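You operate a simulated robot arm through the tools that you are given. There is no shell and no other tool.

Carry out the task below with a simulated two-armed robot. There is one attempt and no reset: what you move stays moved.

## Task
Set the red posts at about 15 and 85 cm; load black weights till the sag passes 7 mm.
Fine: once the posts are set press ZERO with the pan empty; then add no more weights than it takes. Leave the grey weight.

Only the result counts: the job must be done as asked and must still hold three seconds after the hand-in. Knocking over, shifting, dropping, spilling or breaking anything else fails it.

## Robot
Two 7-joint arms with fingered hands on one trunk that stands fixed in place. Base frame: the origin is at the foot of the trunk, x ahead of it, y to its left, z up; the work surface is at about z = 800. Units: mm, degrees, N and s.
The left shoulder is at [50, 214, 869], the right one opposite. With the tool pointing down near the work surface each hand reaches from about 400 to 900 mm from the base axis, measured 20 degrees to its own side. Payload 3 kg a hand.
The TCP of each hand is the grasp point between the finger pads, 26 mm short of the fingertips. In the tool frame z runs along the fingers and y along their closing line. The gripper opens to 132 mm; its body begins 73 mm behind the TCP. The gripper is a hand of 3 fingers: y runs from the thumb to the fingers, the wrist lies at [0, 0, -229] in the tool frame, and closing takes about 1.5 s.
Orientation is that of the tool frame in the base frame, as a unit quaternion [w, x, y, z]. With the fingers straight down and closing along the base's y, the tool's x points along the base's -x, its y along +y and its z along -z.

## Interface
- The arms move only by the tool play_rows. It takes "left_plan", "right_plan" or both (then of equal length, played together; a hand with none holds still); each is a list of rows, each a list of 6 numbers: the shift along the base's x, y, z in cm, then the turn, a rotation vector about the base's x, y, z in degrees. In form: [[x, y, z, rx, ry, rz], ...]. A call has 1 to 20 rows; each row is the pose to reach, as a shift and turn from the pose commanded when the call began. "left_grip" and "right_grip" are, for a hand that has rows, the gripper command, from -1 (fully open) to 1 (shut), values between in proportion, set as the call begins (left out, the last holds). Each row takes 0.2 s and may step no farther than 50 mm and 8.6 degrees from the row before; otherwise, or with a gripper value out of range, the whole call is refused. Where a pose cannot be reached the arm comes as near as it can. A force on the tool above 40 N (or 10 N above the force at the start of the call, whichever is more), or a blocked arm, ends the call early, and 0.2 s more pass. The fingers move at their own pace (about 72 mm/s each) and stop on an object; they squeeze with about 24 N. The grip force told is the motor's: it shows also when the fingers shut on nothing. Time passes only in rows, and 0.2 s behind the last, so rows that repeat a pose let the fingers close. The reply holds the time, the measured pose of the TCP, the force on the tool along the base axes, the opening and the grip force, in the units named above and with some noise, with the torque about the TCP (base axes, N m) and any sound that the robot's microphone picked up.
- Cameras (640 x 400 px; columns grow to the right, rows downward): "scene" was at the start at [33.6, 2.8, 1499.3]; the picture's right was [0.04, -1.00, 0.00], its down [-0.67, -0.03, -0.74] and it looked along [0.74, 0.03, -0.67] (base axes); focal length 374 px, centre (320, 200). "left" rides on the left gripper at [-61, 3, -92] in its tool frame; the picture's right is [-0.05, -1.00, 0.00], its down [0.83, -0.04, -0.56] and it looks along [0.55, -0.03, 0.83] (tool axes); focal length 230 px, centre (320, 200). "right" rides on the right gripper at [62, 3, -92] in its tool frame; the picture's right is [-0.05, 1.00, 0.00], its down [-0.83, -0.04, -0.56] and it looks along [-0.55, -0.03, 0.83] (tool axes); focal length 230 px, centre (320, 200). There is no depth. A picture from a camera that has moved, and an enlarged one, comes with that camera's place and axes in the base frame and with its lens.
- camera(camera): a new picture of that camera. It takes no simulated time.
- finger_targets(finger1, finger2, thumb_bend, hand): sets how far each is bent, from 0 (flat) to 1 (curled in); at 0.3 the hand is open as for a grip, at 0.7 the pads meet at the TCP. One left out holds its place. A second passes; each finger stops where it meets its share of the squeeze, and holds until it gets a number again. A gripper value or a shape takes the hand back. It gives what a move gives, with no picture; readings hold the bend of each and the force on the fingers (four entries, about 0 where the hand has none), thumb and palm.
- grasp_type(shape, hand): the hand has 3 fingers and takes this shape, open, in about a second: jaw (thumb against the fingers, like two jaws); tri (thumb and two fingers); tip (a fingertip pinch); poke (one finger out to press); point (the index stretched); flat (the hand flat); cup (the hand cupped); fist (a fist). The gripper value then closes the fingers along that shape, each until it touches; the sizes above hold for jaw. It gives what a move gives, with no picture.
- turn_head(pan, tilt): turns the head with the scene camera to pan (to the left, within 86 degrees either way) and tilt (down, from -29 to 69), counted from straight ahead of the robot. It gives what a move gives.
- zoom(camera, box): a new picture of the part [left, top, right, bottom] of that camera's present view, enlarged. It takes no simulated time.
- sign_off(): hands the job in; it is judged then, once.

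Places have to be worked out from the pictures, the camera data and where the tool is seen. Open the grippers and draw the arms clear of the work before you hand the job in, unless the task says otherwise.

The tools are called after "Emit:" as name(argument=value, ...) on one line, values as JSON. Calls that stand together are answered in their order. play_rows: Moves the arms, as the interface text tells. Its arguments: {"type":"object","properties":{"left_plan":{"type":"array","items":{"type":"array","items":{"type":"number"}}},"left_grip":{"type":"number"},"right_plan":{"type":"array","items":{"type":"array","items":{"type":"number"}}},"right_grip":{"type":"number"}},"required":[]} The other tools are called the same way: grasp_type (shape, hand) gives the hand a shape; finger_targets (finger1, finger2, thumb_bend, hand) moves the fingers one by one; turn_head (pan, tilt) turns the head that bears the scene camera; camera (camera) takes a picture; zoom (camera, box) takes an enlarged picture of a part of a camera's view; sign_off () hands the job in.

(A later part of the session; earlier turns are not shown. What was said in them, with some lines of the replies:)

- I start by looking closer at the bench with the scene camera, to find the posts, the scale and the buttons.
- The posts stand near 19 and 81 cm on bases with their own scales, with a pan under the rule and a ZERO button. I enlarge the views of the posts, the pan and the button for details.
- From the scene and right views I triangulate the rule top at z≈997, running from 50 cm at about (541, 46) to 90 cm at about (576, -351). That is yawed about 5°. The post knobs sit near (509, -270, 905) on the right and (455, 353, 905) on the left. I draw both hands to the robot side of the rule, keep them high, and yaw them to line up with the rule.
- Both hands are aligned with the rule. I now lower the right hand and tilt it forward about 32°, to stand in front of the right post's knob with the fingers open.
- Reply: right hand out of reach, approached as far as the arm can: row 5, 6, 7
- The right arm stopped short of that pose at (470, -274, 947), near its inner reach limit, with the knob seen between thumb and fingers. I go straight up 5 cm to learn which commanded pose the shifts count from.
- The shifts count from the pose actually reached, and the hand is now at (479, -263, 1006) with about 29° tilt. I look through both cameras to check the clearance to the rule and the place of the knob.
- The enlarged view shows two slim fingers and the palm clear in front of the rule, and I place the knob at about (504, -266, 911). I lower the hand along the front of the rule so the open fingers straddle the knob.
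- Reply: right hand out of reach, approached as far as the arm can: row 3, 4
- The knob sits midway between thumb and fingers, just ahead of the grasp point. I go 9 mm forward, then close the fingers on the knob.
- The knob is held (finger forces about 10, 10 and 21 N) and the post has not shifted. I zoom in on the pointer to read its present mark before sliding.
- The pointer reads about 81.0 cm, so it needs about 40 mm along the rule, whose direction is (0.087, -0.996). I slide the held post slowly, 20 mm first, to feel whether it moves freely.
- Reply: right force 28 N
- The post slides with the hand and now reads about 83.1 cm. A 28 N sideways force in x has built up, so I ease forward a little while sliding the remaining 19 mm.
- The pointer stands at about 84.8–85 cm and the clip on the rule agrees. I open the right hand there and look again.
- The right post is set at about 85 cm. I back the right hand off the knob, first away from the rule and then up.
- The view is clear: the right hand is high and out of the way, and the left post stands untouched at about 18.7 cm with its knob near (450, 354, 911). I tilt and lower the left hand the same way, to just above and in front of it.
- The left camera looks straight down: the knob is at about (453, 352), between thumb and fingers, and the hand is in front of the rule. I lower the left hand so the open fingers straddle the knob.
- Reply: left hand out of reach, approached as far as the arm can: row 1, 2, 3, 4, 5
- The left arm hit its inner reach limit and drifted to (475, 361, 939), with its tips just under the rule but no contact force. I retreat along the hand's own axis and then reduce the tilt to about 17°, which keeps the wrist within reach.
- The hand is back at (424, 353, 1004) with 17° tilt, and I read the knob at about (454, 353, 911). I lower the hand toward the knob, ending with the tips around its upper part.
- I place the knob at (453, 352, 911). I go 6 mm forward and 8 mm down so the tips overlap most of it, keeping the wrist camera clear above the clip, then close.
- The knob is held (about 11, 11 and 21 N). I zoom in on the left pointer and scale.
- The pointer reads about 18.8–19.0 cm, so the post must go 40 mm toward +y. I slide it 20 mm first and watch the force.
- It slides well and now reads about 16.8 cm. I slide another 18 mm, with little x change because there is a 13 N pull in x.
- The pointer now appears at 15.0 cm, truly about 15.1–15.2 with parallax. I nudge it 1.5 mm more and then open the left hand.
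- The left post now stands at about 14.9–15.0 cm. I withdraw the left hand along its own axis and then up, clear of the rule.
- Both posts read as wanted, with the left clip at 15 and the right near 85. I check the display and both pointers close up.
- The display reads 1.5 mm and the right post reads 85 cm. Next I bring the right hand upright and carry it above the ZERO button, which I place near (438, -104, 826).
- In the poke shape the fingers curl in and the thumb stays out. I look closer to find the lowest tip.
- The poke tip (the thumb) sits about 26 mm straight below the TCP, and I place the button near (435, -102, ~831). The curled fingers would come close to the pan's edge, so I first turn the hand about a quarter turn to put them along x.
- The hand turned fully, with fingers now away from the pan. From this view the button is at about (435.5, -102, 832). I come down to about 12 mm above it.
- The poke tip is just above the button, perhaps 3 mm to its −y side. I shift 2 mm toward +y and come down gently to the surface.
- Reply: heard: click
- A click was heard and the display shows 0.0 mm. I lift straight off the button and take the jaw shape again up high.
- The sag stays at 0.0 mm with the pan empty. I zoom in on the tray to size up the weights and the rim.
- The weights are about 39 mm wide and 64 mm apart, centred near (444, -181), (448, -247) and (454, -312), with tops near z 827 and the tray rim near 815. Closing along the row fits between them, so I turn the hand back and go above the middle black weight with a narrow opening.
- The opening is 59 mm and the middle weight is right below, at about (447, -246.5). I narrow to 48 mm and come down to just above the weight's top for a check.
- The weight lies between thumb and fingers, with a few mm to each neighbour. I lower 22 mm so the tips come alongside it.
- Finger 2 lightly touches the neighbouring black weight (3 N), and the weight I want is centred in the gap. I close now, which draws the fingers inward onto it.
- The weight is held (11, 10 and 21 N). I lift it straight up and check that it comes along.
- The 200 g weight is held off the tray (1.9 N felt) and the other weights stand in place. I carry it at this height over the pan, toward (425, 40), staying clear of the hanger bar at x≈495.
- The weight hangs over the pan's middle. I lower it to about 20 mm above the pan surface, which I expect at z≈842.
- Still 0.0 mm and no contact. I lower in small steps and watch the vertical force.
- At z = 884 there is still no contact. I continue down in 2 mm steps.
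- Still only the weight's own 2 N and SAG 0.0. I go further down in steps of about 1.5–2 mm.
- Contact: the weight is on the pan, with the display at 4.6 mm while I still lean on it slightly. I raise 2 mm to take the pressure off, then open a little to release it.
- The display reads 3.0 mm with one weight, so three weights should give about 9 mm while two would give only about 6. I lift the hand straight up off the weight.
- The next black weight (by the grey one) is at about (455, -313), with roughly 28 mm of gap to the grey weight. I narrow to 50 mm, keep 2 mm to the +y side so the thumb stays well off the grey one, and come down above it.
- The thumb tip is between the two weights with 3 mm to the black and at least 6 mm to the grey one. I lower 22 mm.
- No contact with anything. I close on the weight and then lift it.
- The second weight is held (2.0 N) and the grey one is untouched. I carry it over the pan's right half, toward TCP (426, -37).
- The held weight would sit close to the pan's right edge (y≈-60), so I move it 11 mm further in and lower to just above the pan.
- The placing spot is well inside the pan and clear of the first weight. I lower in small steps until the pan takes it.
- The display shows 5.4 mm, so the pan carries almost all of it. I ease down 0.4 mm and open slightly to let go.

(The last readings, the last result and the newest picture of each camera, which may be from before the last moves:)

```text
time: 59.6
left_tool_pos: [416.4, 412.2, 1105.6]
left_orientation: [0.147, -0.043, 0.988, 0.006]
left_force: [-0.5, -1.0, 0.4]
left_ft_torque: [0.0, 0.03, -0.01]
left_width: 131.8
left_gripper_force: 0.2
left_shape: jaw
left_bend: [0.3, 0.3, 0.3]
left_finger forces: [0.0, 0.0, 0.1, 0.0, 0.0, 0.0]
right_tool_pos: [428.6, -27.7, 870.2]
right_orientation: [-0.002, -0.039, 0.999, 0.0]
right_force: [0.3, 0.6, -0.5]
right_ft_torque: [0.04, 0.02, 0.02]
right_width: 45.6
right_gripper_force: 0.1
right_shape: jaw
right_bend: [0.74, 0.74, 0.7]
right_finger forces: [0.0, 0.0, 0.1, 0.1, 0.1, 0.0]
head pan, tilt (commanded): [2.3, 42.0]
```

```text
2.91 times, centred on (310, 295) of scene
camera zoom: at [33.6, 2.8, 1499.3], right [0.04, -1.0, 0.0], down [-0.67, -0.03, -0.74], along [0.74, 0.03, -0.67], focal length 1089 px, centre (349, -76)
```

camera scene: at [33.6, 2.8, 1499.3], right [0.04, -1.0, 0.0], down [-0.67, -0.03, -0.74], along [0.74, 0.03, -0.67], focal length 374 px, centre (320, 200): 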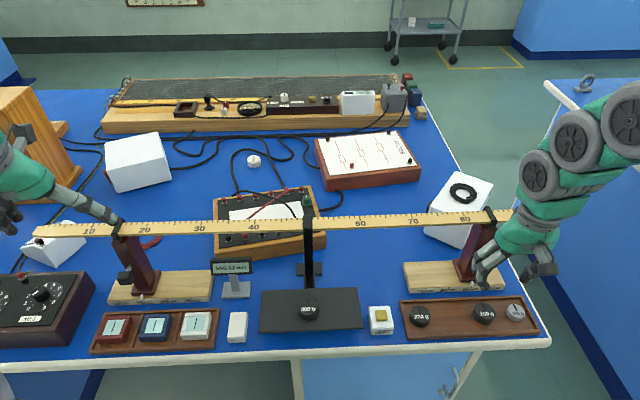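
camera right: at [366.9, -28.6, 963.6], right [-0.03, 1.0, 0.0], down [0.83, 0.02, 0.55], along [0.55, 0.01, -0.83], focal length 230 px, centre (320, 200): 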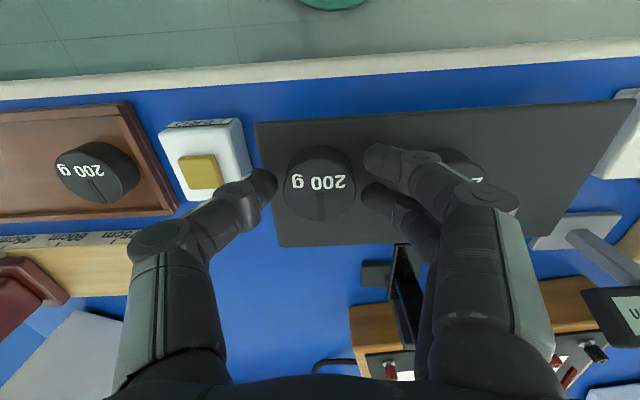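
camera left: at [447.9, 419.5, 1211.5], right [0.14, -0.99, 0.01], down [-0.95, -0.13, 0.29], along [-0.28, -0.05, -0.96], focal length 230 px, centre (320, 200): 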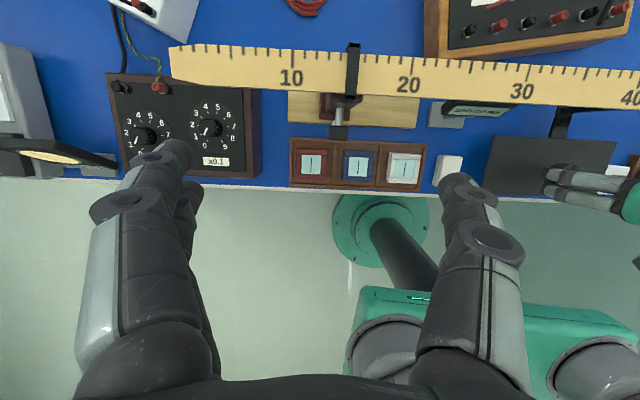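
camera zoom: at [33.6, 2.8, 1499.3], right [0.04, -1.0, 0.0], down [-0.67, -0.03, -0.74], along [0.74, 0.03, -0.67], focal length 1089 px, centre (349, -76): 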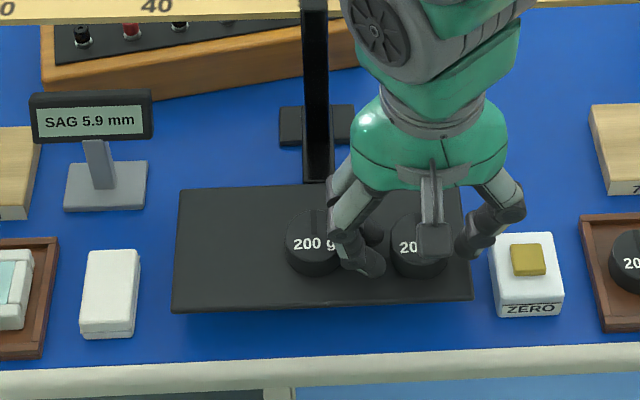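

Two weights give 5.9 mm, below 7 mm, so the third is needed. I lift the hand straight up and go over to the last black weight.

Emit:
play_rows(right_plan=[[0, 0, 1, 0, 0, 0], [0, 0, 3, 0, 0, 0], [0, 0, 6, 0, 0, 0], [0, 0, 9, 0, 0, 0]])

Emit:
play_rows(right_plan=[[0.2, -3, 0, 0, 0, 0], [0.6, -7, 0, 0, 0, 0], [1.0, -11, 0, 0, 0, 0], [1.5, -14.5, 0, 0, 0, 0], [1.6, -15.5, 0, 0, 0, 0]])

Emit:
camera(camera="right")

Emit:
zoom(camera="scene", box=[220, 230, 500, 350])

```text
time: 60.6
left_tool_pos: [416.5, 413.1, 1104.2]
left_orientation: [0.148, -0.044, 0.988, 0.006]
left_force: [1.4, 0.3, 0.4]
left_ft_torque: [-0.01, -0.02, 0.01]
left_width: 131.8
left_gripper_force: 0.0
left_shape: jaw
left_bend: [0.3, 0.3, 0.3]
left_finger forces: [0.0, 0.0, 0.0, 0.0, 0.1, 0.1]
right_tool_pos: [432.0, -26.4, 961.7]
right_orientation: [0.0, -0.038, 0.999, 0.001]
right_force: [0.8, -0.3, -0.6]
right_ft_torque: [-0.01, -0.03, 0.06]
right_width: 45.9
right_gripper_force: 0.0
right_shape: jaw
right_bend: [0.74, 0.74, 0.7]
right_finger forces: [0.0, 0.0, 0.0, 0.1, 0.0, 0.0]
head pan, tilt (commanded): [2.3, 42.0]
```

```text
time: 61.8
left_tool_pos: [416.0, 412.7, 1107.5]
left_orientation: [0.147, -0.043, 0.988, 0.007]
left_force: [0.4, 0.0, 0.1]
left_ft_torque: [-0.02, 0.01, -0.02]
left_width: 131.9
left_gripper_force: 0.0
left_shape: jaw
left_bend: [0.3, 0.3, 0.3]
left_finger forces: [0.0, 0.0, 0.1, 0.0, 0.0, 0.0]
right_tool_pos: [446.2, -184.3, 961.4]
right_orientation: [-0.001, -0.04, 0.999, 0.0]
right_force: [0.1, 0.5, 0.3]
right_ft_torque: [0.0, -0.01, -0.01]
right_width: 46.1
right_gripper_force: 0.0
right_shape: jaw
right_bend: [0.74, 0.74, 0.7]
right_finger forces: [0.1, 0.1, 0.0, 0.1, 0.0, 0.1]
head pan, tilt (commanded): [2.3, 42.0]
```

```text
taken
camera right: at [384.8, -185.2, 1054.1], right [-0.03, 1.0, 0.0], down [0.83, 0.02, 0.55], along [0.55, 0.01, -0.83], focal length 230 px, centre (320, 200)
```

right: 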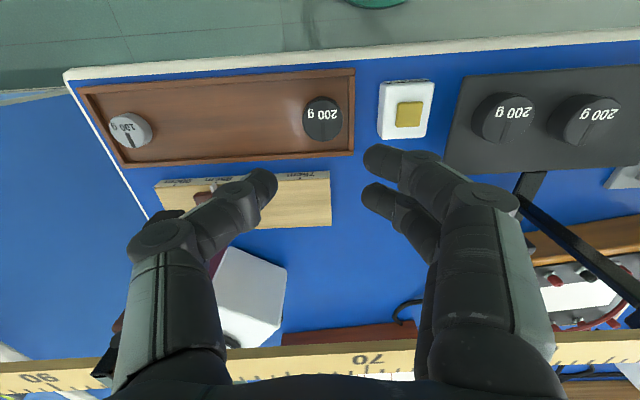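

```text
2.29 times, centred on (360, 290) of scene
camera zoom: at [33.6, 2.8, 1499.3], right [0.04, -1.0, 0.0], down [-0.67, -0.03, -0.74], along [0.74, 0.03, -0.67], focal length 855 px, centre (229, -6)
```

zoom: 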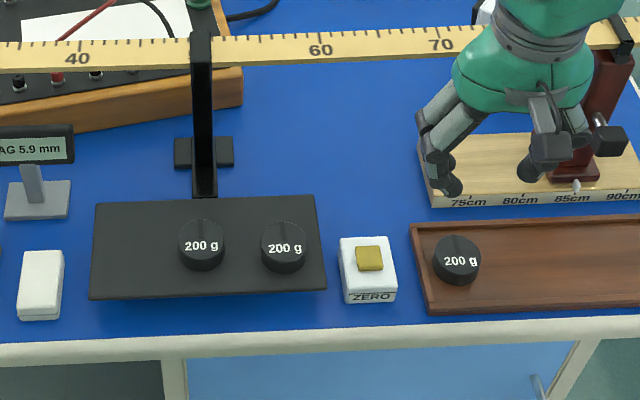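

Both weights sit safely on the pan at 5.9 mm. I zoom in on the last black weight, which is near the tray's end wall.

Emit:
zoom(camera="right", box=[250, 50, 410, 170])

Emit:
zoom(camera="scene", box=[390, 285, 470, 345])

```text
3.33 times, centred on (330, 110) of right
camera zoom: at [384.8, -185.2, 1054.1], right [-0.03, 1.0, 0.0], down [0.83, 0.02, 0.55], along [0.55, 0.01, -0.83], focal length 767 px, centre (287, 500)
```

zoom: 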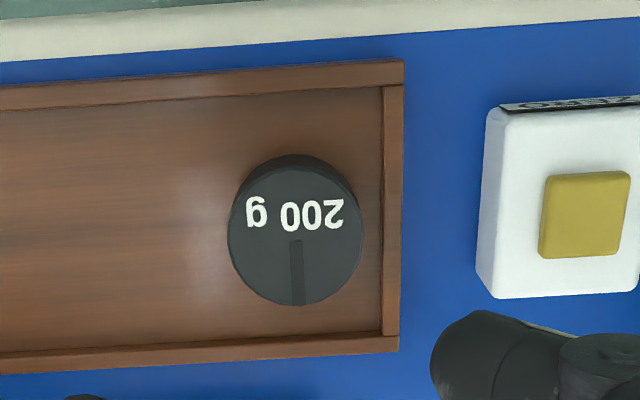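

```text
6.67 times, centred on (430, 315) of scene
camera zoom: at [33.6, 2.8, 1499.3], right [0.04, -1.0, 0.0], down [-0.67, -0.03, -0.74], along [0.74, 0.03, -0.67], focal length 2495 px, centre (-413, -567)
```

zoom: 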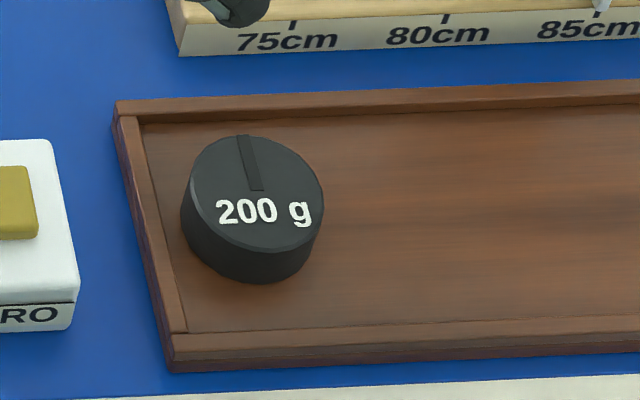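

The last weight is at about (446, -181.5), with roughly 5 mm to the end wall. The rim looks about 11 mm high, so tips at z≈814 should clear it. I come down to z = 850 with a 50 mm opening.

Emit:
play_rows(right_plan=[[0, 0, -3, 0, 0, 0], [0, 0, -6, 0, 0, 0], [0, 0, -9, 0, 0, 0], [0, 0, -11.1, 0, 0, 0]], right_grip=0.24)

Emit:
zoom(camera="right", box=[100, 80, 540, 280])

Emit:
zoom(camera="scene", box=[350, 250, 490, 345])

```text
time: 62.8
left_tool_pos: [417.3, 412.5, 1105.8]
left_orientation: [0.148, -0.042, 0.988, 0.007]
left_force: [0.2, 0.2, -0.3]
left_ft_torque: [-0.04, -0.01, -0.03]
left_width: 132.1
left_gripper_force: 0.2
left_shape: jaw
left_bend: [0.3, 0.3, 0.3]
left_finger forces: [0.0, 0.0, 0.0, 0.0, 0.1, 0.0]
right_tool_pos: [447.4, -183.7, 850.1]
right_orientation: [-0.001, -0.039, 0.999, 0.0]
right_force: [-0.3, -0.3, -0.1]
right_ft_torque: [0.03, -0.01, 0.01]
right_width: 49.6
right_gripper_force: 0.1
right_shape: jaw
right_bend: [0.74, 0.74, 0.7]
right_finger forces: [0.0, 0.1, 0.0, 0.1, 0.0, 0.0]
head pan, tilt (commanded): [2.3, 42.0]
```

```text
1.45 times, centred on (320, 180) of right
camera zoom: at [384.6, -185.2, 943.1], right [-0.03, 1.0, 0.0], down [0.83, 0.02, 0.55], along [0.55, 0.02, -0.83], focal length 335 px, centre (320, 229)
```

zoom: 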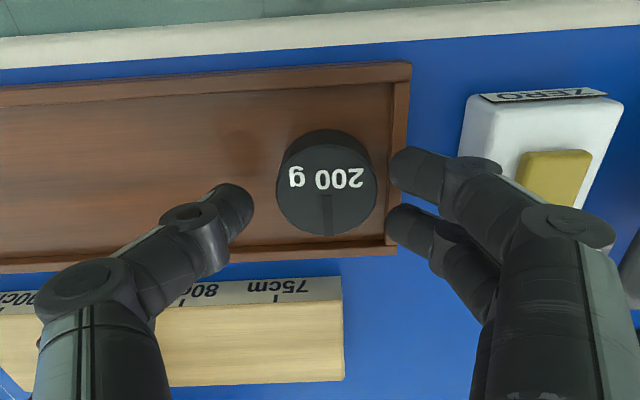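

```text
4.21 times, centred on (420, 298) of scene
camera zoom: at [33.7, 2.8, 1499.3], right [0.04, -1.0, 0.0], down [-0.67, -0.03, -0.74], along [0.74, 0.03, -0.67], focal length 1576 px, centre (-101, -210)
```

zoom: 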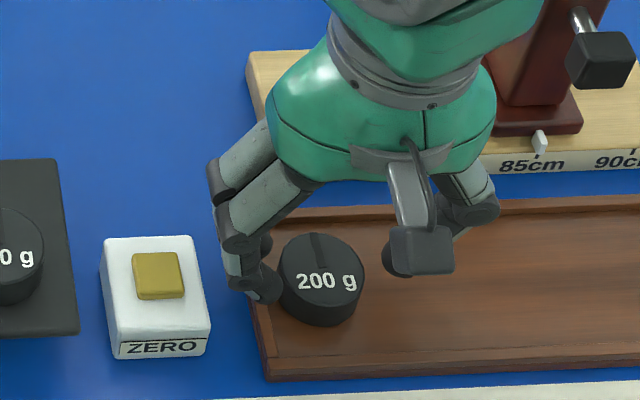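

Thumb and fingers stand either side of the weight, the fingers just over the end wall. I lower in small steps and watch for contact with the rim.

Emit:
play_rows(right_plan=[[0, 0, -0.3, 0, 0, 0], [0, 0, -0.6, 0, 0, 0], [0, 0, -0.8, 0, 0, 0]])

```text
time: 63.6
left_tool_pos: [415.7, 413.6, 1105.3]
left_orientation: [0.148, -0.043, 0.988, 0.007]
left_force: [0.2, -0.5, -0.3]
left_ft_torque: [-0.04, -0.04, 0.02]
left_width: 132.1
left_gripper_force: 0.2
left_shape: jaw
left_bend: [0.3, 0.3, 0.3]
left_finger forces: [0.0, 0.0, 0.0, 0.0, 0.0, 0.0]
right_tool_pos: [447.1, -183.9, 843.1]
right_orientation: [-0.001, -0.039, 0.999, -0.001]
right_force: [0.1, 0.2, -0.5]
right_ft_torque: [-0.01, 0.01, 0.0]
right_width: 49.6
right_gripper_force: 0.1
right_shape: jaw
right_bend: [0.74, 0.74, 0.7]
right_finger forces: [0.0, 0.0, 0.0, 0.1, 0.0, 0.0]
head pan, tilt (commanded): [2.3, 42.0]
```

No contact at z = 843. I go 2.5 mm lower, close to the height that held the other weights.

Emit:
play_rows(right_plan=[[0, 0, -0.15, 0, 0, 0], [0, 0, -0.25, 0, 0, 0]])

Emit:
zoom(camera="scene", box=[350, 250, 490, 345])

```text
time: 64.2
left_tool_pos: [415.2, 412.3, 1105.9]
left_orientation: [0.148, -0.043, 0.988, 0.007]
left_force: [-0.8, -1.1, 0.4]
left_ft_torque: [0.01, -0.03, -0.02]
left_width: 132.1
left_gripper_force: 0.1
left_shape: jaw
left_bend: [0.3, 0.3, 0.3]
left_finger forces: [0.1, 0.0, 0.0, 0.1, 0.0, 0.1]
right_tool_pos: [447.5, -182.6, 840.8]
right_orientation: [-0.001, -0.039, 0.999, 0.0]
right_force: [1.8, 0.6, 15.9]
right_ft_torque: [0.52, -0.05, -0.08]
right_width: 50.5
right_gripper_force: 0.0
right_shape: jaw
right_bend: [0.74, 0.74, 0.7]
right_finger forces: [7.6, 7.5, 0.0, 0.0, 0.1, 0.0]
head pan, tilt (commanded): [2.3, 42.0]
```

```text
4.21 times, centred on (420, 298) of scene
camera zoom: at [33.5, 2.9, 1499.3], right [0.04, -1.0, 0.0], down [-0.67, -0.03, -0.74], along [0.74, 0.03, -0.67], focal length 1576 px, centre (-101, -210)
```

zoom: 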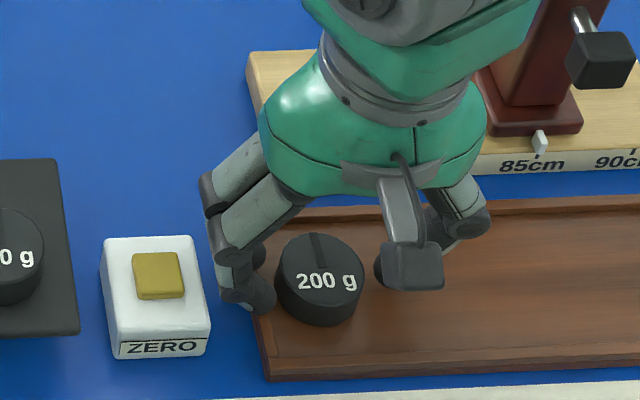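

The fingers touched the rim at z≈841 (16 N), so I raise 2 mm clear of it and close on the weight there.

Emit:
play_rows(right_plan=[[0, 0, 0.2, 0, 0, 0], [0, 0, 0.2, 0, 0, 0]])

Emit:
play_rows(right_plan=[[0, 0, 0, 0, 0, 0], [0, 0, 0, 0, 0, 0], [0, 0, 0, 0, 0, 0], [0, 0, 0, 0, 0, 0], [0, 0, 0, 0, 0, 0]], right_grip=1)

Emit:
zoom(camera="right", box=[100, 80, 540, 280])

Emit:
zoom(camera="scene", box=[350, 250, 490, 345])

```text
time: 64.8
left_tool_pos: [416.2, 412.8, 1104.8]
left_orientation: [0.148, -0.043, 0.988, 0.006]
left_force: [0.2, -0.2, -0.1]
left_ft_torque: [-0.02, 0.01, -0.01]
left_width: 131.8
left_gripper_force: 0.0
left_shape: jaw
left_bend: [0.3, 0.3, 0.3]
left_finger forces: [0.0, 0.0, 0.0, 0.0, 0.1, 0.0]
right_tool_pos: [444.5, -182.4, 841.2]
right_orientation: [-0.001, -0.039, 0.999, 0.0]
right_force: [-0.5, 0.3, 0.1]
right_ft_torque: [-0.01, 0.01, 0.02]
right_width: 50.0
right_gripper_force: 0.0
right_shape: jaw
right_bend: [0.74, 0.74, 0.7]
right_finger forces: [0.0, 0.1, 0.0, 0.0, 0.0, 0.0]
head pan, tilt (commanded): [2.3, 42.0]
```

```text
time: 66.0
left_tool_pos: [415.3, 411.5, 1104.5]
left_orientation: [0.148, -0.044, 0.988, 0.006]
left_force: [-0.3, -0.4, -0.2]
left_ft_torque: [-0.02, 0.01, -0.01]
left_width: 131.9
left_gripper_force: 0.0
left_shape: jaw
left_bend: [0.3, 0.3, 0.3]
left_finger forces: [0.0, 0.0, 0.0, 0.0, 0.0, 0.0]
right_tool_pos: [444.6, -181.7, 841.4]
right_orientation: [0.0, -0.039, 0.999, 0.0]
right_force: [0.5, -0.8, -0.3]
right_ft_torque: [0.01, 0.02, 0.01]
right_width: 31.1
right_gripper_force: 24.0
right_shape: jaw
right_bend: [0.73, 0.73, 0.7]
right_finger forces: [10.9, 11.0, 0.0, 0.0, 21.3, 0.0]
head pan, tilt (commanded): [2.3, 42.0]
```

```text
1.45 times, centred on (320, 180) of right
camera zoom: at [383.2, -183.1, 934.5], right [-0.03, 1.0, 0.0], down [0.83, 0.02, 0.55], along [0.55, 0.01, -0.83], focal length 335 px, centre (320, 229)
```

zoom: 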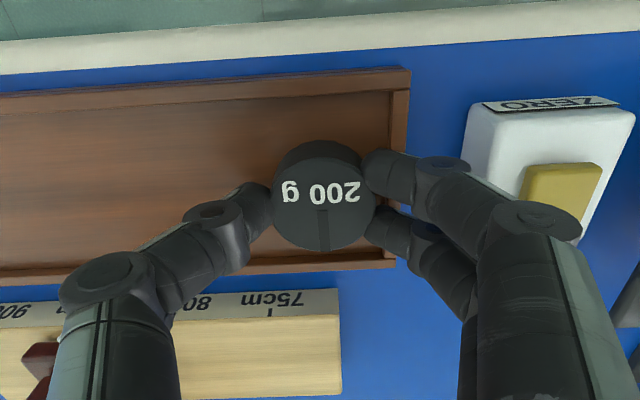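

```text
4.21 times, centred on (420, 298) of scene
camera zoom: at [33.6, 2.8, 1499.3], right [0.04, -1.0, 0.0], down [-0.67, -0.03, -0.74], along [0.74, 0.03, -0.67], focal length 1576 px, centre (-101, -210)
```

zoom: 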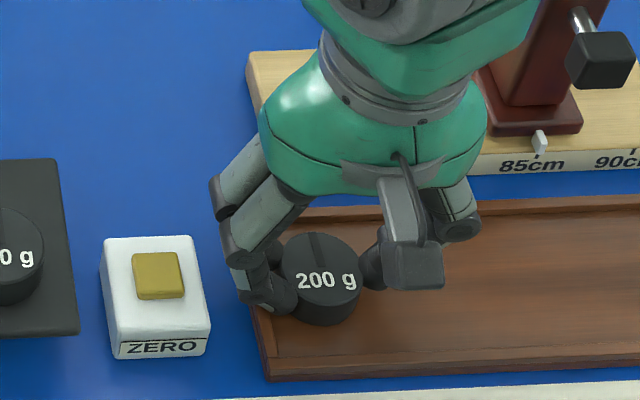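

The last weight is held firmly (11, 11 and 21 N). I lift it straight up slowly.

Emit:
play_rows(right_plan=[[0, 0, 0.5, 0, 0, 0], [0, 0, 1.2, 0, 0, 0], [0, 0, 2.5, 0, 0, 0], [0, 0, 4.5, 0, 0, 0], [0, 0, 7, 0, 0, 0], [0, 0, 10, 0, 0, 0]])

Emit:
camera(camera="right")

Emit:
zoom(camera="scene", box=[200, 220, 480, 350])

```text
time: 67.4
left_tool_pos: [416.3, 412.8, 1104.7]
left_orientation: [0.147, -0.044, 0.988, 0.006]
left_force: [0.1, -0.3, -0.6]
left_ft_torque: [-0.01, -0.03, 0.0]
left_width: 132.0
left_gripper_force: 0.0
left_shape: jaw
left_bend: [0.3, 0.3, 0.3]
left_finger forces: [0.1, 0.1, 0.1, 0.1, 0.0, 0.0]
right_tool_pos: [446.1, -180.8, 941.0]
right_orientation: [-0.001, -0.038, 0.999, 0.0]
right_force: [0.1, 0.1, -2.4]
right_ft_torque: [0.0, -0.06, -0.02]
right_width: 31.0
right_gripper_force: 24.0
right_shape: jaw
right_bend: [0.73, 0.73, 0.7]
right_finger forces: [11.2, 11.5, 0.0, 0.0, 21.2, 0.0]
head pan, tilt (commanded): [2.3, 42.0]
```

```text
taken
camera right: at [384.1, -181.8, 1033.0], right [-0.03, 1.0, 0.0], down [0.83, 0.02, 0.55], along [0.55, 0.01, -0.83], focal length 230 px, centre (320, 200)
```

right: 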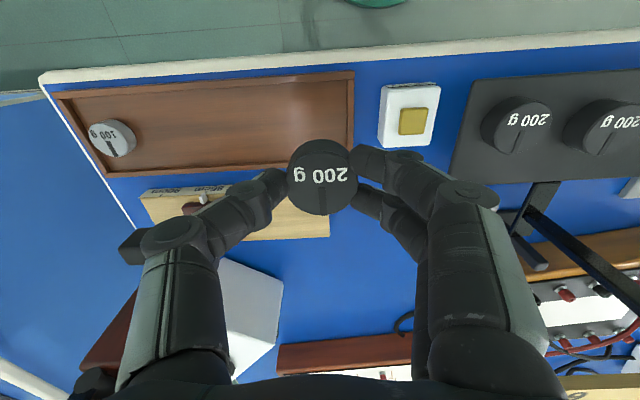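

```text
2.29 times, centred on (340, 285) of scene
camera zoom: at [33.6, 2.8, 1499.3], right [0.04, -1.0, 0.0], down [-0.67, -0.03, -0.74], along [0.74, 0.03, -0.67], focal length 855 px, centre (274, 6)
```

zoom: 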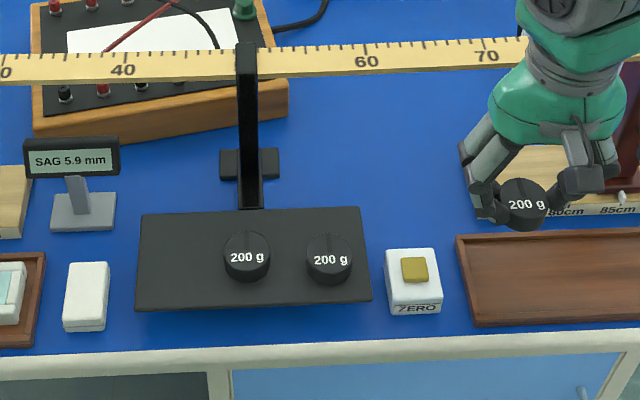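

The third weight is held (2.4 N) and the other two sit at about (435, 42) and (430, -29) on the pan. I carry this one over them to the pan's left part, near y = 107.

Emit:
play_rows(right_plan=[[-0.2, 2, 0.5, 0, 0, 0], [-0.5, 5.5, 1, 0, 0, 0], [-0.8, 9.5, 1, 0, 0, 0], [-1.1, 13.5, 1, 0, 0, 0], [-1.4, 17.5, 1, 0, 0, 0], [-1.7, 21.5, 1, 0, 0, 0], [-1.8, 25, 1, 0, 0, 0], [-1.8, 27.6, 0.5, 0, 0, 0], [-1.8, 28.8, 0, 0, 0, 0], [-1.8, 28.8, 0, 0, 0, 0]])

Emit:
camera(camera="right")

Emit:
camera(camera="scene")

```text
time: 69.6
left_tool_pos: [416.0, 412.3, 1104.6]
left_orientation: [0.147, -0.044, 0.988, 0.007]
left_force: [1.2, 0.4, 1.0]
left_ft_torque: [-0.02, -0.01, -0.02]
left_width: 131.7
left_gripper_force: 0.0
left_shape: jaw
left_bend: [0.3, 0.3, 0.3]
left_finger forces: [0.1, 0.1, 0.1, 0.0, 0.0, 0.0]
right_tool_pos: [426.3, 106.0, 940.1]
right_orientation: [-0.001, -0.039, 0.999, 0.0]
right_force: [0.6, -0.9, -1.7]
right_ft_torque: [0.02, 0.0, 0.01]
right_width: 30.8
right_gripper_force: 23.9
right_shape: jaw
right_bend: [0.73, 0.73, 0.7]
right_finger forces: [11.6, 12.0, 0.0, 0.2, 21.4, 0.0]
head pan, tilt (commanded): [2.3, 42.0]
```

```text
taken
camera right: at [363.7, 105.0, 1032.8], right [-0.03, 1.0, 0.0], down [0.83, 0.02, 0.55], along [0.55, 0.01, -0.83], focal length 230 px, centre (320, 200)
```

right: 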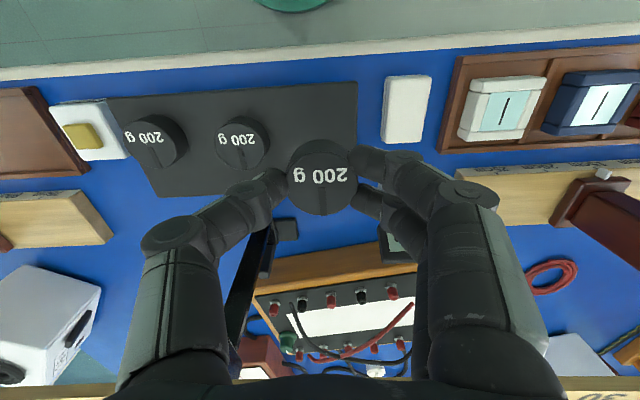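

```text
taken
camera scene: at [33.6, 2.9, 1499.3], right [0.04, -1.0, 0.0], down [-0.67, -0.03, -0.74], along [0.74, 0.03, -0.67], focal length 374 px, centre (320, 200)
```

scene: 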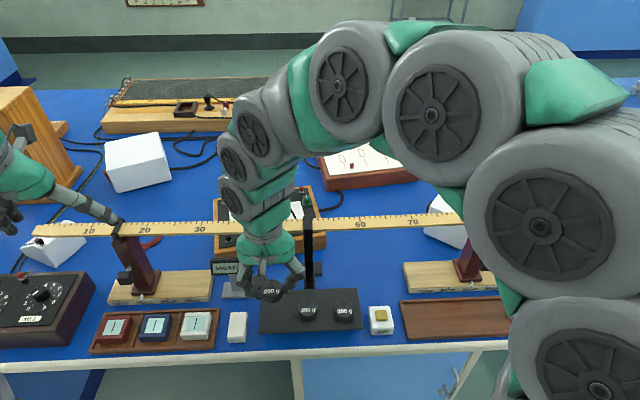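

The third weight hangs over the pan's left part, clear of the display and the white block. I lower to just above the pan.

Emit:
play_rows(right_plan=[[0, 0.1, -1.5, 0, 0, 0], [0, 0.1, -3, 0, 0, 0], [0, 0.1, -4.5, 0, 0, 0], [0, 0.1, -5.5, 0, 0, 0], [0, 0.1, -6.0, 0, 0, 0]])

Emit:
camera(camera="right")

Emit:
zoom(camera="scene", box=[180, 230, 400, 350])

```text
time: 70.8
left_tool_pos: [418.0, 412.5, 1105.3]
left_orientation: [0.147, -0.043, 0.988, 0.006]
left_force: [-0.4, 0.2, -0.2]
left_ft_torque: [0.0, -0.02, 0.0]
left_width: 132.0
left_gripper_force: 0.1
left_shape: jaw
left_bend: [0.3, 0.3, 0.3]
left_finger forces: [0.0, 0.0, 0.0, 0.1, 0.0, 0.1]
right_tool_pos: [428.0, 108.5, 881.8]
right_orientation: [0.0, -0.04, 0.999, 0.001]
right_force: [0.0, -0.5, -2.3]
right_ft_torque: [0.02, -0.02, 0.01]
right_width: 30.8
right_gripper_force: 23.8
right_shape: jaw
right_bend: [0.73, 0.73, 0.7]
right_finger forces: [11.7, 12.2, 0.0, 0.0, 21.3, 0.0]
head pan, tilt (commanded): [2.3, 42.0]
```

```text
taken
camera right: at [366.5, 107.0, 973.8], right [-0.03, 1.0, 0.0], down [0.83, 0.02, 0.55], along [0.55, 0.02, -0.83], focal length 230 px, centre (320, 200)
```

right: 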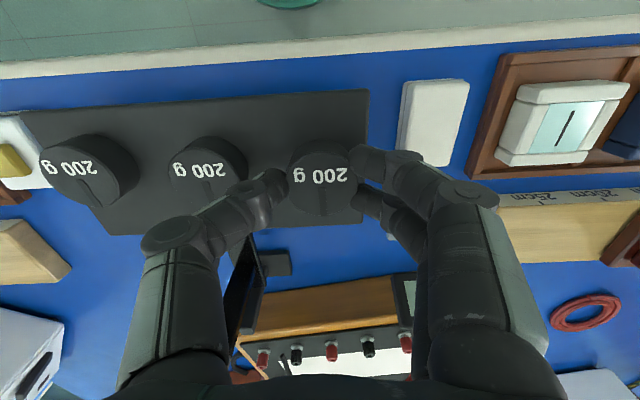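

```text
2.91 times, centred on (290, 290) of scene
camera zoom: at [33.7, 2.8, 1499.3], right [0.04, -1.0, 0.0], down [-0.67, -0.03, -0.74], along [0.74, 0.03, -0.67], focal length 1089 px, centre (407, -62)
```

zoom: 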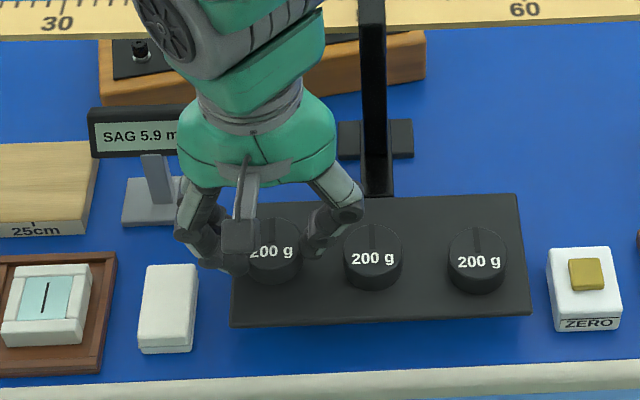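

The weight is about 10 mm inside the pan's left edge and clear of its neighbour. I lower gently to contact.

Emit:
play_rows(right_plan=[[0, 0, -0.3, 0, 0, 0], [0, 0, -0.6, 0, 0, 0], [0, 0, -0.9, 0, 0, 0]])

Emit:
zoom(camera="scene", box=[180, 230, 400, 350])

```text
time: 71.6
left_tool_pos: [416.8, 412.7, 1104.2]
left_orientation: [0.148, -0.043, 0.988, 0.007]
left_force: [-0.5, 0.5, -0.7]
left_ft_torque: [0.01, 0.02, -0.01]
left_width: 131.9
left_gripper_force: 0.1
left_shape: jaw
left_bend: [0.3, 0.3, 0.3]
left_finger forces: [0.0, 0.0, 0.1, 0.0, 0.1, 0.0]
right_tool_pos: [427.5, 105.9, 871.1]
right_orientation: [0.0, -0.039, 0.999, 0.0]
right_force: [-0.6, -0.2, -1.2]
right_ft_torque: [-0.05, -0.02, 0.01]
right_width: 31.0
right_gripper_force: 23.9
right_shape: jaw
right_bend: [0.73, 0.73, 0.7]
right_finger forces: [11.8, 12.2, 0.0, 0.0, 21.4, 0.0]
head pan, tilt (commanded): [2.3, 42.0]
```

```text
2.91 times, centred on (290, 290) of scene
camera zoom: at [33.6, 2.8, 1499.3], right [0.04, -1.0, 0.0], down [-0.67, -0.03, -0.74], along [0.74, 0.03, -0.67], focal length 1089 px, centre (407, -62)
```

zoom: 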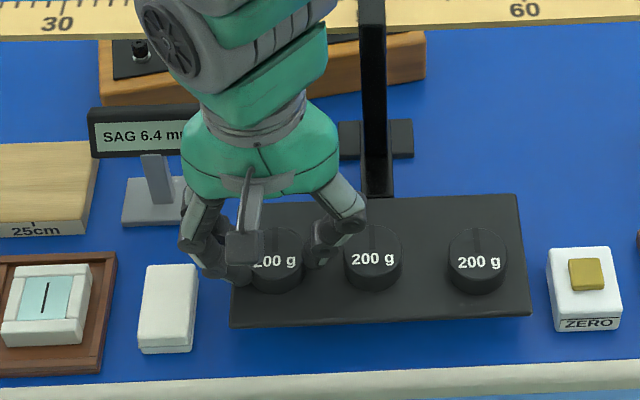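

Contact: the display is at 6.4 mm. I lower 2.2 mm more so the pan takes nearly all of the weight.

Emit:
play_rows(right_plan=[[0, 0, -0.1, 0, 0, 0], [0, 0, -0.17, 0, 0, 0], [0, 0, -0.22, 0, 0, 0]])

Emit:
zoom(camera="scene", box=[180, 230, 400, 350])

```text
time: 72.4
left_tool_pos: [416.2, 412.8, 1105.0]
left_orientation: [0.148, -0.043, 0.988, 0.007]
left_force: [-0.3, 0.6, 0.8]
left_ft_torque: [0.04, 0.01, 0.0]
left_width: 132.0
left_gripper_force: 0.1
left_shape: jaw
left_bend: [0.3, 0.3, 0.3]
left_finger forces: [0.1, 0.0, 0.0, 0.0, 0.0, 0.0]
right_tool_pos: [427.8, 106.5, 869.9]
right_orientation: [-0.001, -0.04, 0.999, -0.001]
right_force: [0.4, 0.8, -0.6]
right_ft_torque: [0.02, 0.01, 0.0]
right_width: 31.1
right_gripper_force: 24.4
right_shape: jaw
right_bend: [0.73, 0.73, 0.7]
right_finger forces: [11.7, 12.2, 0.0, 0.0, 21.7, 0.0]
head pan, tilt (commanded): [2.3, 42.0]
```

```text
2.91 times, centred on (290, 290) of scene
camera zoom: at [33.6, 2.8, 1499.3], right [0.04, -1.0, 0.0], down [-0.67, -0.03, -0.74], along [0.74, 0.03, -0.67], focal length 1089 px, centre (407, -62)
```

zoom: 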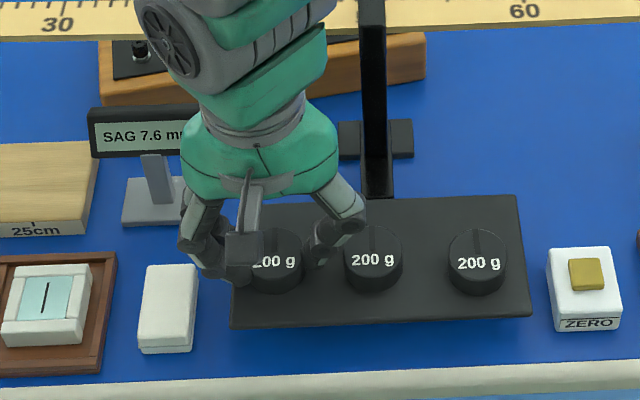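

Now 7.6 mm, with about a newton still in the hand. I ease down another 1 mm, then open to about 45 mm.

Emit:
play_rows(right_plan=[[0, 0, -0.07, 0, 0, 0], [0, 0, -0.12, 0, 0, 0]])

Emit:
play_rows(right_plan=[[0, 0, 0, 0, 0, 0], [0, 0, 0, 0, 0, 0], [0, 0, 0, 0, 0, 0]], right_grip=0.32)

Emit:
camera(camera="right")

Emit:
zoom(camera="scene", box=[180, 230, 400, 350])

```text
time: 73.0
left_tool_pos: [416.4, 412.0, 1105.1]
left_orientation: [0.148, -0.043, 0.988, 0.007]
left_force: [-0.6, 0.0, 0.0]
left_ft_torque: [-0.01, -0.03, -0.01]
left_width: 132.1
left_gripper_force: 0.1
left_shape: jaw
left_bend: [0.3, 0.3, 0.3]
left_finger forces: [0.1, 0.0, 0.1, 0.0, 0.0, 0.1]
right_tool_pos: [427.0, 108.2, 869.3]
right_orientation: [0.0, -0.039, 0.999, 0.0]
right_force: [1.3, 0.0, 0.0]
right_ft_torque: [0.01, -0.03, 0.02]
right_width: 30.9
right_gripper_force: 24.0
right_shape: jaw
right_bend: [0.73, 0.73, 0.7]
right_finger forces: [12.0, 12.4, 0.1, 0.1, 21.5, 0.1]
head pan, tilt (commanded): [2.3, 42.0]
```

```text
time: 73.8
left_tool_pos: [415.9, 412.3, 1105.7]
left_orientation: [0.148, -0.043, 0.988, 0.006]
left_force: [-0.2, -0.3, 0.2]
left_ft_torque: [0.03, -0.02, 0.01]
left_width: 131.9
left_gripper_force: 0.1
left_shape: jaw
left_bend: [0.3, 0.3, 0.3]
left_finger forces: [0.1, 0.1, 0.0, 0.1, 0.1, 0.0]
right_tool_pos: [427.2, 107.7, 868.8]
right_orientation: [-0.001, -0.039, 0.999, 0.001]
right_force: [-0.3, -0.1, 0.1]
right_ft_torque: [0.03, 0.01, 0.0]
right_width: 44.3
right_gripper_force: 0.0
right_shape: jaw
right_bend: [0.74, 0.74, 0.7]
right_finger forces: [0.0, 0.0, 0.0, 0.1, 0.0, 0.0]
head pan, tilt (commanded): [2.3, 42.0]
```

```text
taken
camera right: at [365.3, 106.1, 962.0], right [-0.03, 1.0, 0.0], down [0.83, 0.02, 0.55], along [0.55, 0.01, -0.83], focal length 230 px, centre (320, 200)
```

right: 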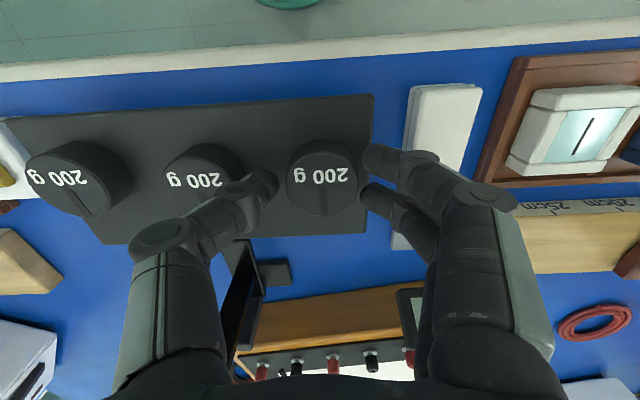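

```text
2.91 times, centred on (290, 290) of scene
camera zoom: at [33.6, 2.8, 1499.3], right [0.04, -1.0, 0.0], down [-0.67, -0.03, -0.74], along [0.74, 0.03, -0.67], focal length 1089 px, centre (407, -62)
```

zoom: 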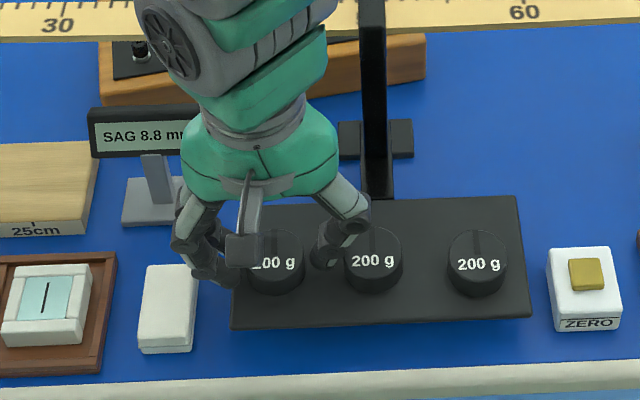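

The weight is released and the display shows 8.8 mm. I lift the hand straight up and well clear.

Emit:
play_rows(right_plan=[[0, 0, 0.8, 0, 0, 0], [0, 0, 2, 0, 0, 0], [0, 0, 4.5, 0, 0, 0], [0, 0, 8, 0, 0, 0], [0, 0, 12, 0, 0, 0], [0, 0, 16, 0, 0, 0]])

Emit:
play_rows(right_plan=[[0, -4.5, 1, 0, 0, 0], [0, -9, 2, 0, 0, 0], [0, -13.5, 3, 0, 0, 0], [0, -18, 4, 0, 0, 0], [0, -22.5, 5, 0, 0, 0], [0, -27, 6, 0, 0, 0], [0, -31.5, 6, 0, 0, 0], [0, -36, 6, 0, 0, 0], [0, -40, 6, 0, 0, 0]], right_grip=-1)

Emit:
camera(camera="scene")

Emit:
camera(camera="left")

Emit:
zoom(camera="scene", box=[180, 230, 400, 350])

```text
time: 75.2
left_tool_pos: [416.7, 413.3, 1104.8]
left_orientation: [0.147, -0.044, 0.988, 0.007]
left_force: [0.3, 0.2, -0.5]
left_ft_torque: [-0.02, 0.01, 0.0]
left_width: 131.7
left_gripper_force: 0.0
left_shape: jaw
left_bend: [0.3, 0.3, 0.3]
left_finger forces: [0.0, 0.0, 0.0, 0.0, 0.0, 0.1]
right_tool_pos: [424.9, 106.0, 1029.1]
right_orientation: [-0.002, -0.039, 0.999, 0.0]
right_force: [0.0, -0.8, -0.7]
right_ft_torque: [0.01, 0.01, -0.02]
right_width: 44.3
right_gripper_force: 0.2
right_shape: jaw
right_bend: [0.74, 0.74, 0.7]
right_finger forces: [0.0, 0.0, 0.0, 0.0, 0.0, 0.0]
head pan, tilt (commanded): [2.3, 42.0]
```

```text
time: 77.2
left_tool_pos: [417.0, 412.4, 1107.2]
left_orientation: [0.147, -0.044, 0.988, 0.007]
left_force: [0.1, -0.1, -0.3]
left_ft_torque: [0.02, 0.03, -0.02]
left_width: 132.1
left_gripper_force: 0.0
left_shape: jaw
left_bend: [0.3, 0.3, 0.3]
left_finger forces: [0.1, 0.0, 0.0, 0.0, 0.1, 0.0]
right_tool_pos: [427.4, -290.6, 1087.9]
right_orientation: [-0.001, -0.04, 0.999, 0.0]
right_force: [-0.6, 0.1, -0.6]
right_ft_torque: [0.0, -0.01, 0.05]
right_width: 132.1
right_gripper_force: 0.0
right_shape: jaw
right_bend: [0.3, 0.3, 0.3]
right_finger forces: [0.1, 0.0, 0.0, 0.0, 0.0, 0.1]
head pan, tilt (commanded): [2.3, 42.0]
```

```text
taken
camera scene: at [33.6, 2.8, 1499.3], right [0.04, -1.0, 0.0], down [-0.67, -0.03, -0.74], along [0.74, 0.03, -0.67], focal length 374 px, centre (320, 200)
```

scene: 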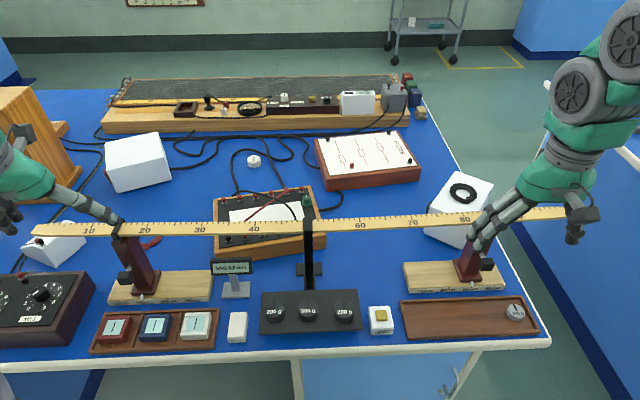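

```text
taken
camera left: at [447.8, 419.5, 1211.5], right [0.14, -0.99, 0.01], down [-0.95, -0.13, 0.29], along [-0.28, -0.05, -0.96], focal length 230 px, centre (320, 200)
```

left: 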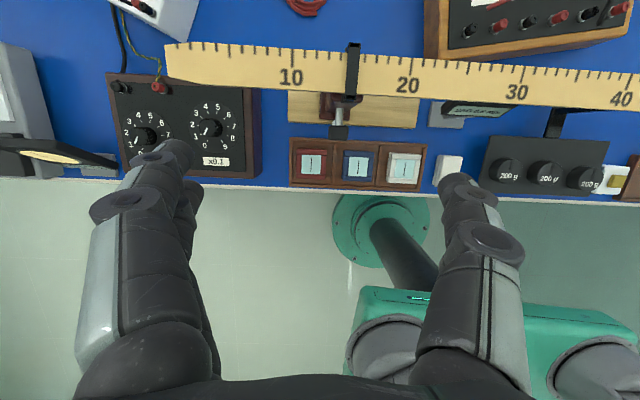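

```text
2.91 times, centred on (290, 290) of scene
camera zoom: at [33.6, 2.8, 1499.3], right [0.04, -1.0, 0.0], down [-0.67, -0.03, -0.74], along [0.74, 0.03, -0.67], focal length 1089 px, centre (407, -62)
```

zoom: 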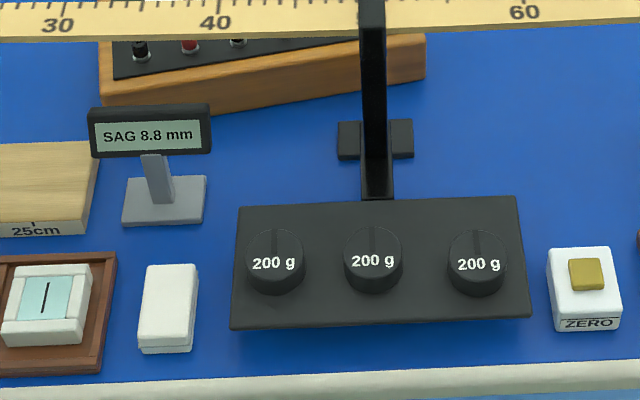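

The sag reads 8.8 mm with three black weights on the pan and the grey one left in the tray. I check both pointers a last time while raising both hands further clear.

Emit:
play_rows(right_plan=[[0, -2, 3, 0, 0, 0], [0, -4, 6, 0, 0, 0], [0, -6, 9, 0, 0, 0], [0, -8, 12, 0, 0, 0]], left_plan=[[0, 1, 3, 0, 0, 0], [0, 2, 6, 0, 0, 0], [0, 3, 9, 0, 0, 0], [0, 4, 12, 0, 0, 0]])

Emit:
zoom(camera="scene", box=[100, 210, 260, 310])

Emit:
zoom(camera="scene", box=[390, 200, 550, 345])

Emit:
camera(camera="scene")

```text
time: 78.2
left_tool_pos: [418.1, 452.1, 1225.6]
left_orientation: [0.148, -0.044, 0.988, 0.007]
left_force: [0.7, -0.2, -0.3]
left_ft_torque: [0.01, 0.0, 0.04]
left_width: 132.3
left_gripper_force: 0.2
left_shape: jaw
left_bend: [0.3, 0.3, 0.3]
left_finger forces: [0.0, 0.1, 0.0, 0.0, 0.0, 0.0]
right_tool_pos: [429.6, -371.3, 1211.8]
right_orientation: [0.0, -0.04, 0.999, 0.001]
right_force: [0.2, -0.4, -0.7]
right_ft_torque: [-0.03, 0.01, -0.01]
right_width: 131.9
right_gripper_force: 0.1
right_shape: jaw
right_bend: [0.3, 0.3, 0.3]
right_finger forces: [0.1, 0.1, 0.0, 0.0, 0.0, 0.0]
head pan, tilt (commanded): [2.3, 42.0]
```

```text
4.00 times, centred on (180, 260) of scene
camera zoom: at [33.6, 2.9, 1499.3], right [0.04, -1.0, 0.0], down [-0.67, -0.03, -0.74], along [0.74, 0.03, -0.67], focal length 1497 px, centre (880, -40)
```

zoom: 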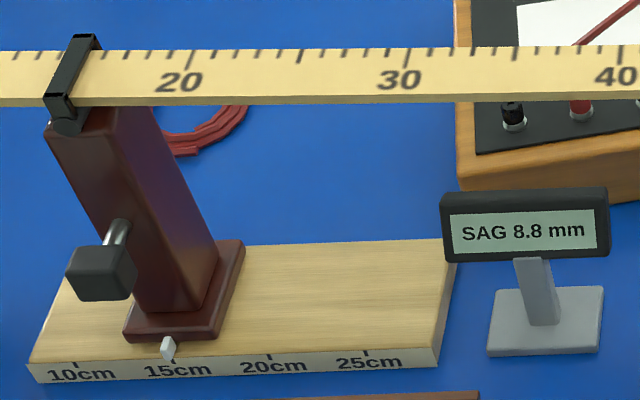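

```text
2.76 times, centred on (470, 272) of scene
camera zoom: at [33.6, 2.9, 1499.3], right [0.04, -1.0, 0.0], down [-0.67, -0.03, -0.74], along [0.74, 0.03, -0.67], focal length 1032 px, centre (-94, 0)
```

zoom: 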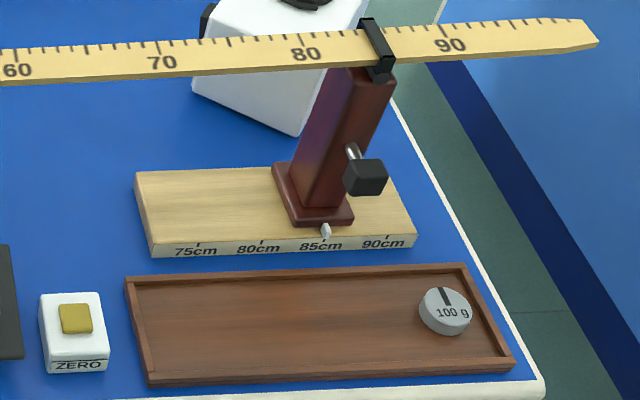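

```text
taken
camera scene: at [33.6, 2.9, 1499.3], right [0.04, -1.0, 0.0], down [-0.67, -0.03, -0.74], along [0.74, 0.03, -0.67], focal length 374 px, centre (320, 200)
```

scene: 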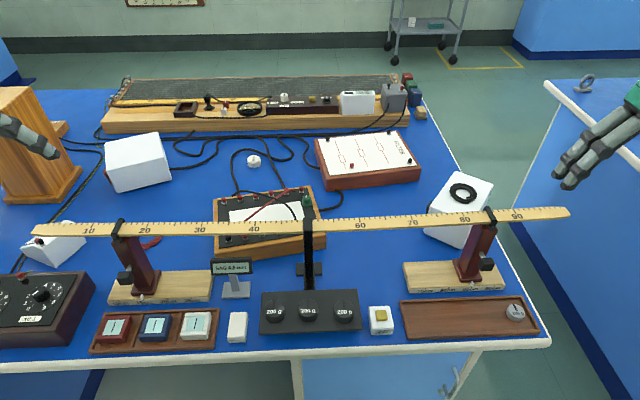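

The posts stand at 15 and 85 cm, and the display shows a steady 8.8 mm with three black weights; two gave only 5.9 mm. The grey weight is untouched and both hands are open and clear, so I hand the job in.

Emit:
sign_off()

```text
The job is handed in.
```

The job is handed in. The posts are set at about 15 cm and 85 cm, and the sag reads 8.8 mm with three black weights on the pan.

- **Posts:** the left pointer reads about 14.9–15.0 cm and the right about 85 cm, and both held through the loading.
- **Zero:** I pressed ZERO after setting the posts, with the pan empty. It clicked and the display went to 0.0 mm.
- **Weights:** one 200 g weight gave 3.0 mm, two gave 5.9 mm and three gave 8.8 mm, so three is the fewest that passes 7 mm.
- **Contacts along the way:** while reaching for the first weight, a finger lightly touched the next black one (about 3 N). Going for the third, the fingers pressed the tray rim (about 16 N). Nothing was knocked over or dropped, and I saw no sign that anything else moved.

The grey weight is still in its tray, and both hands are open and clear of the bench.
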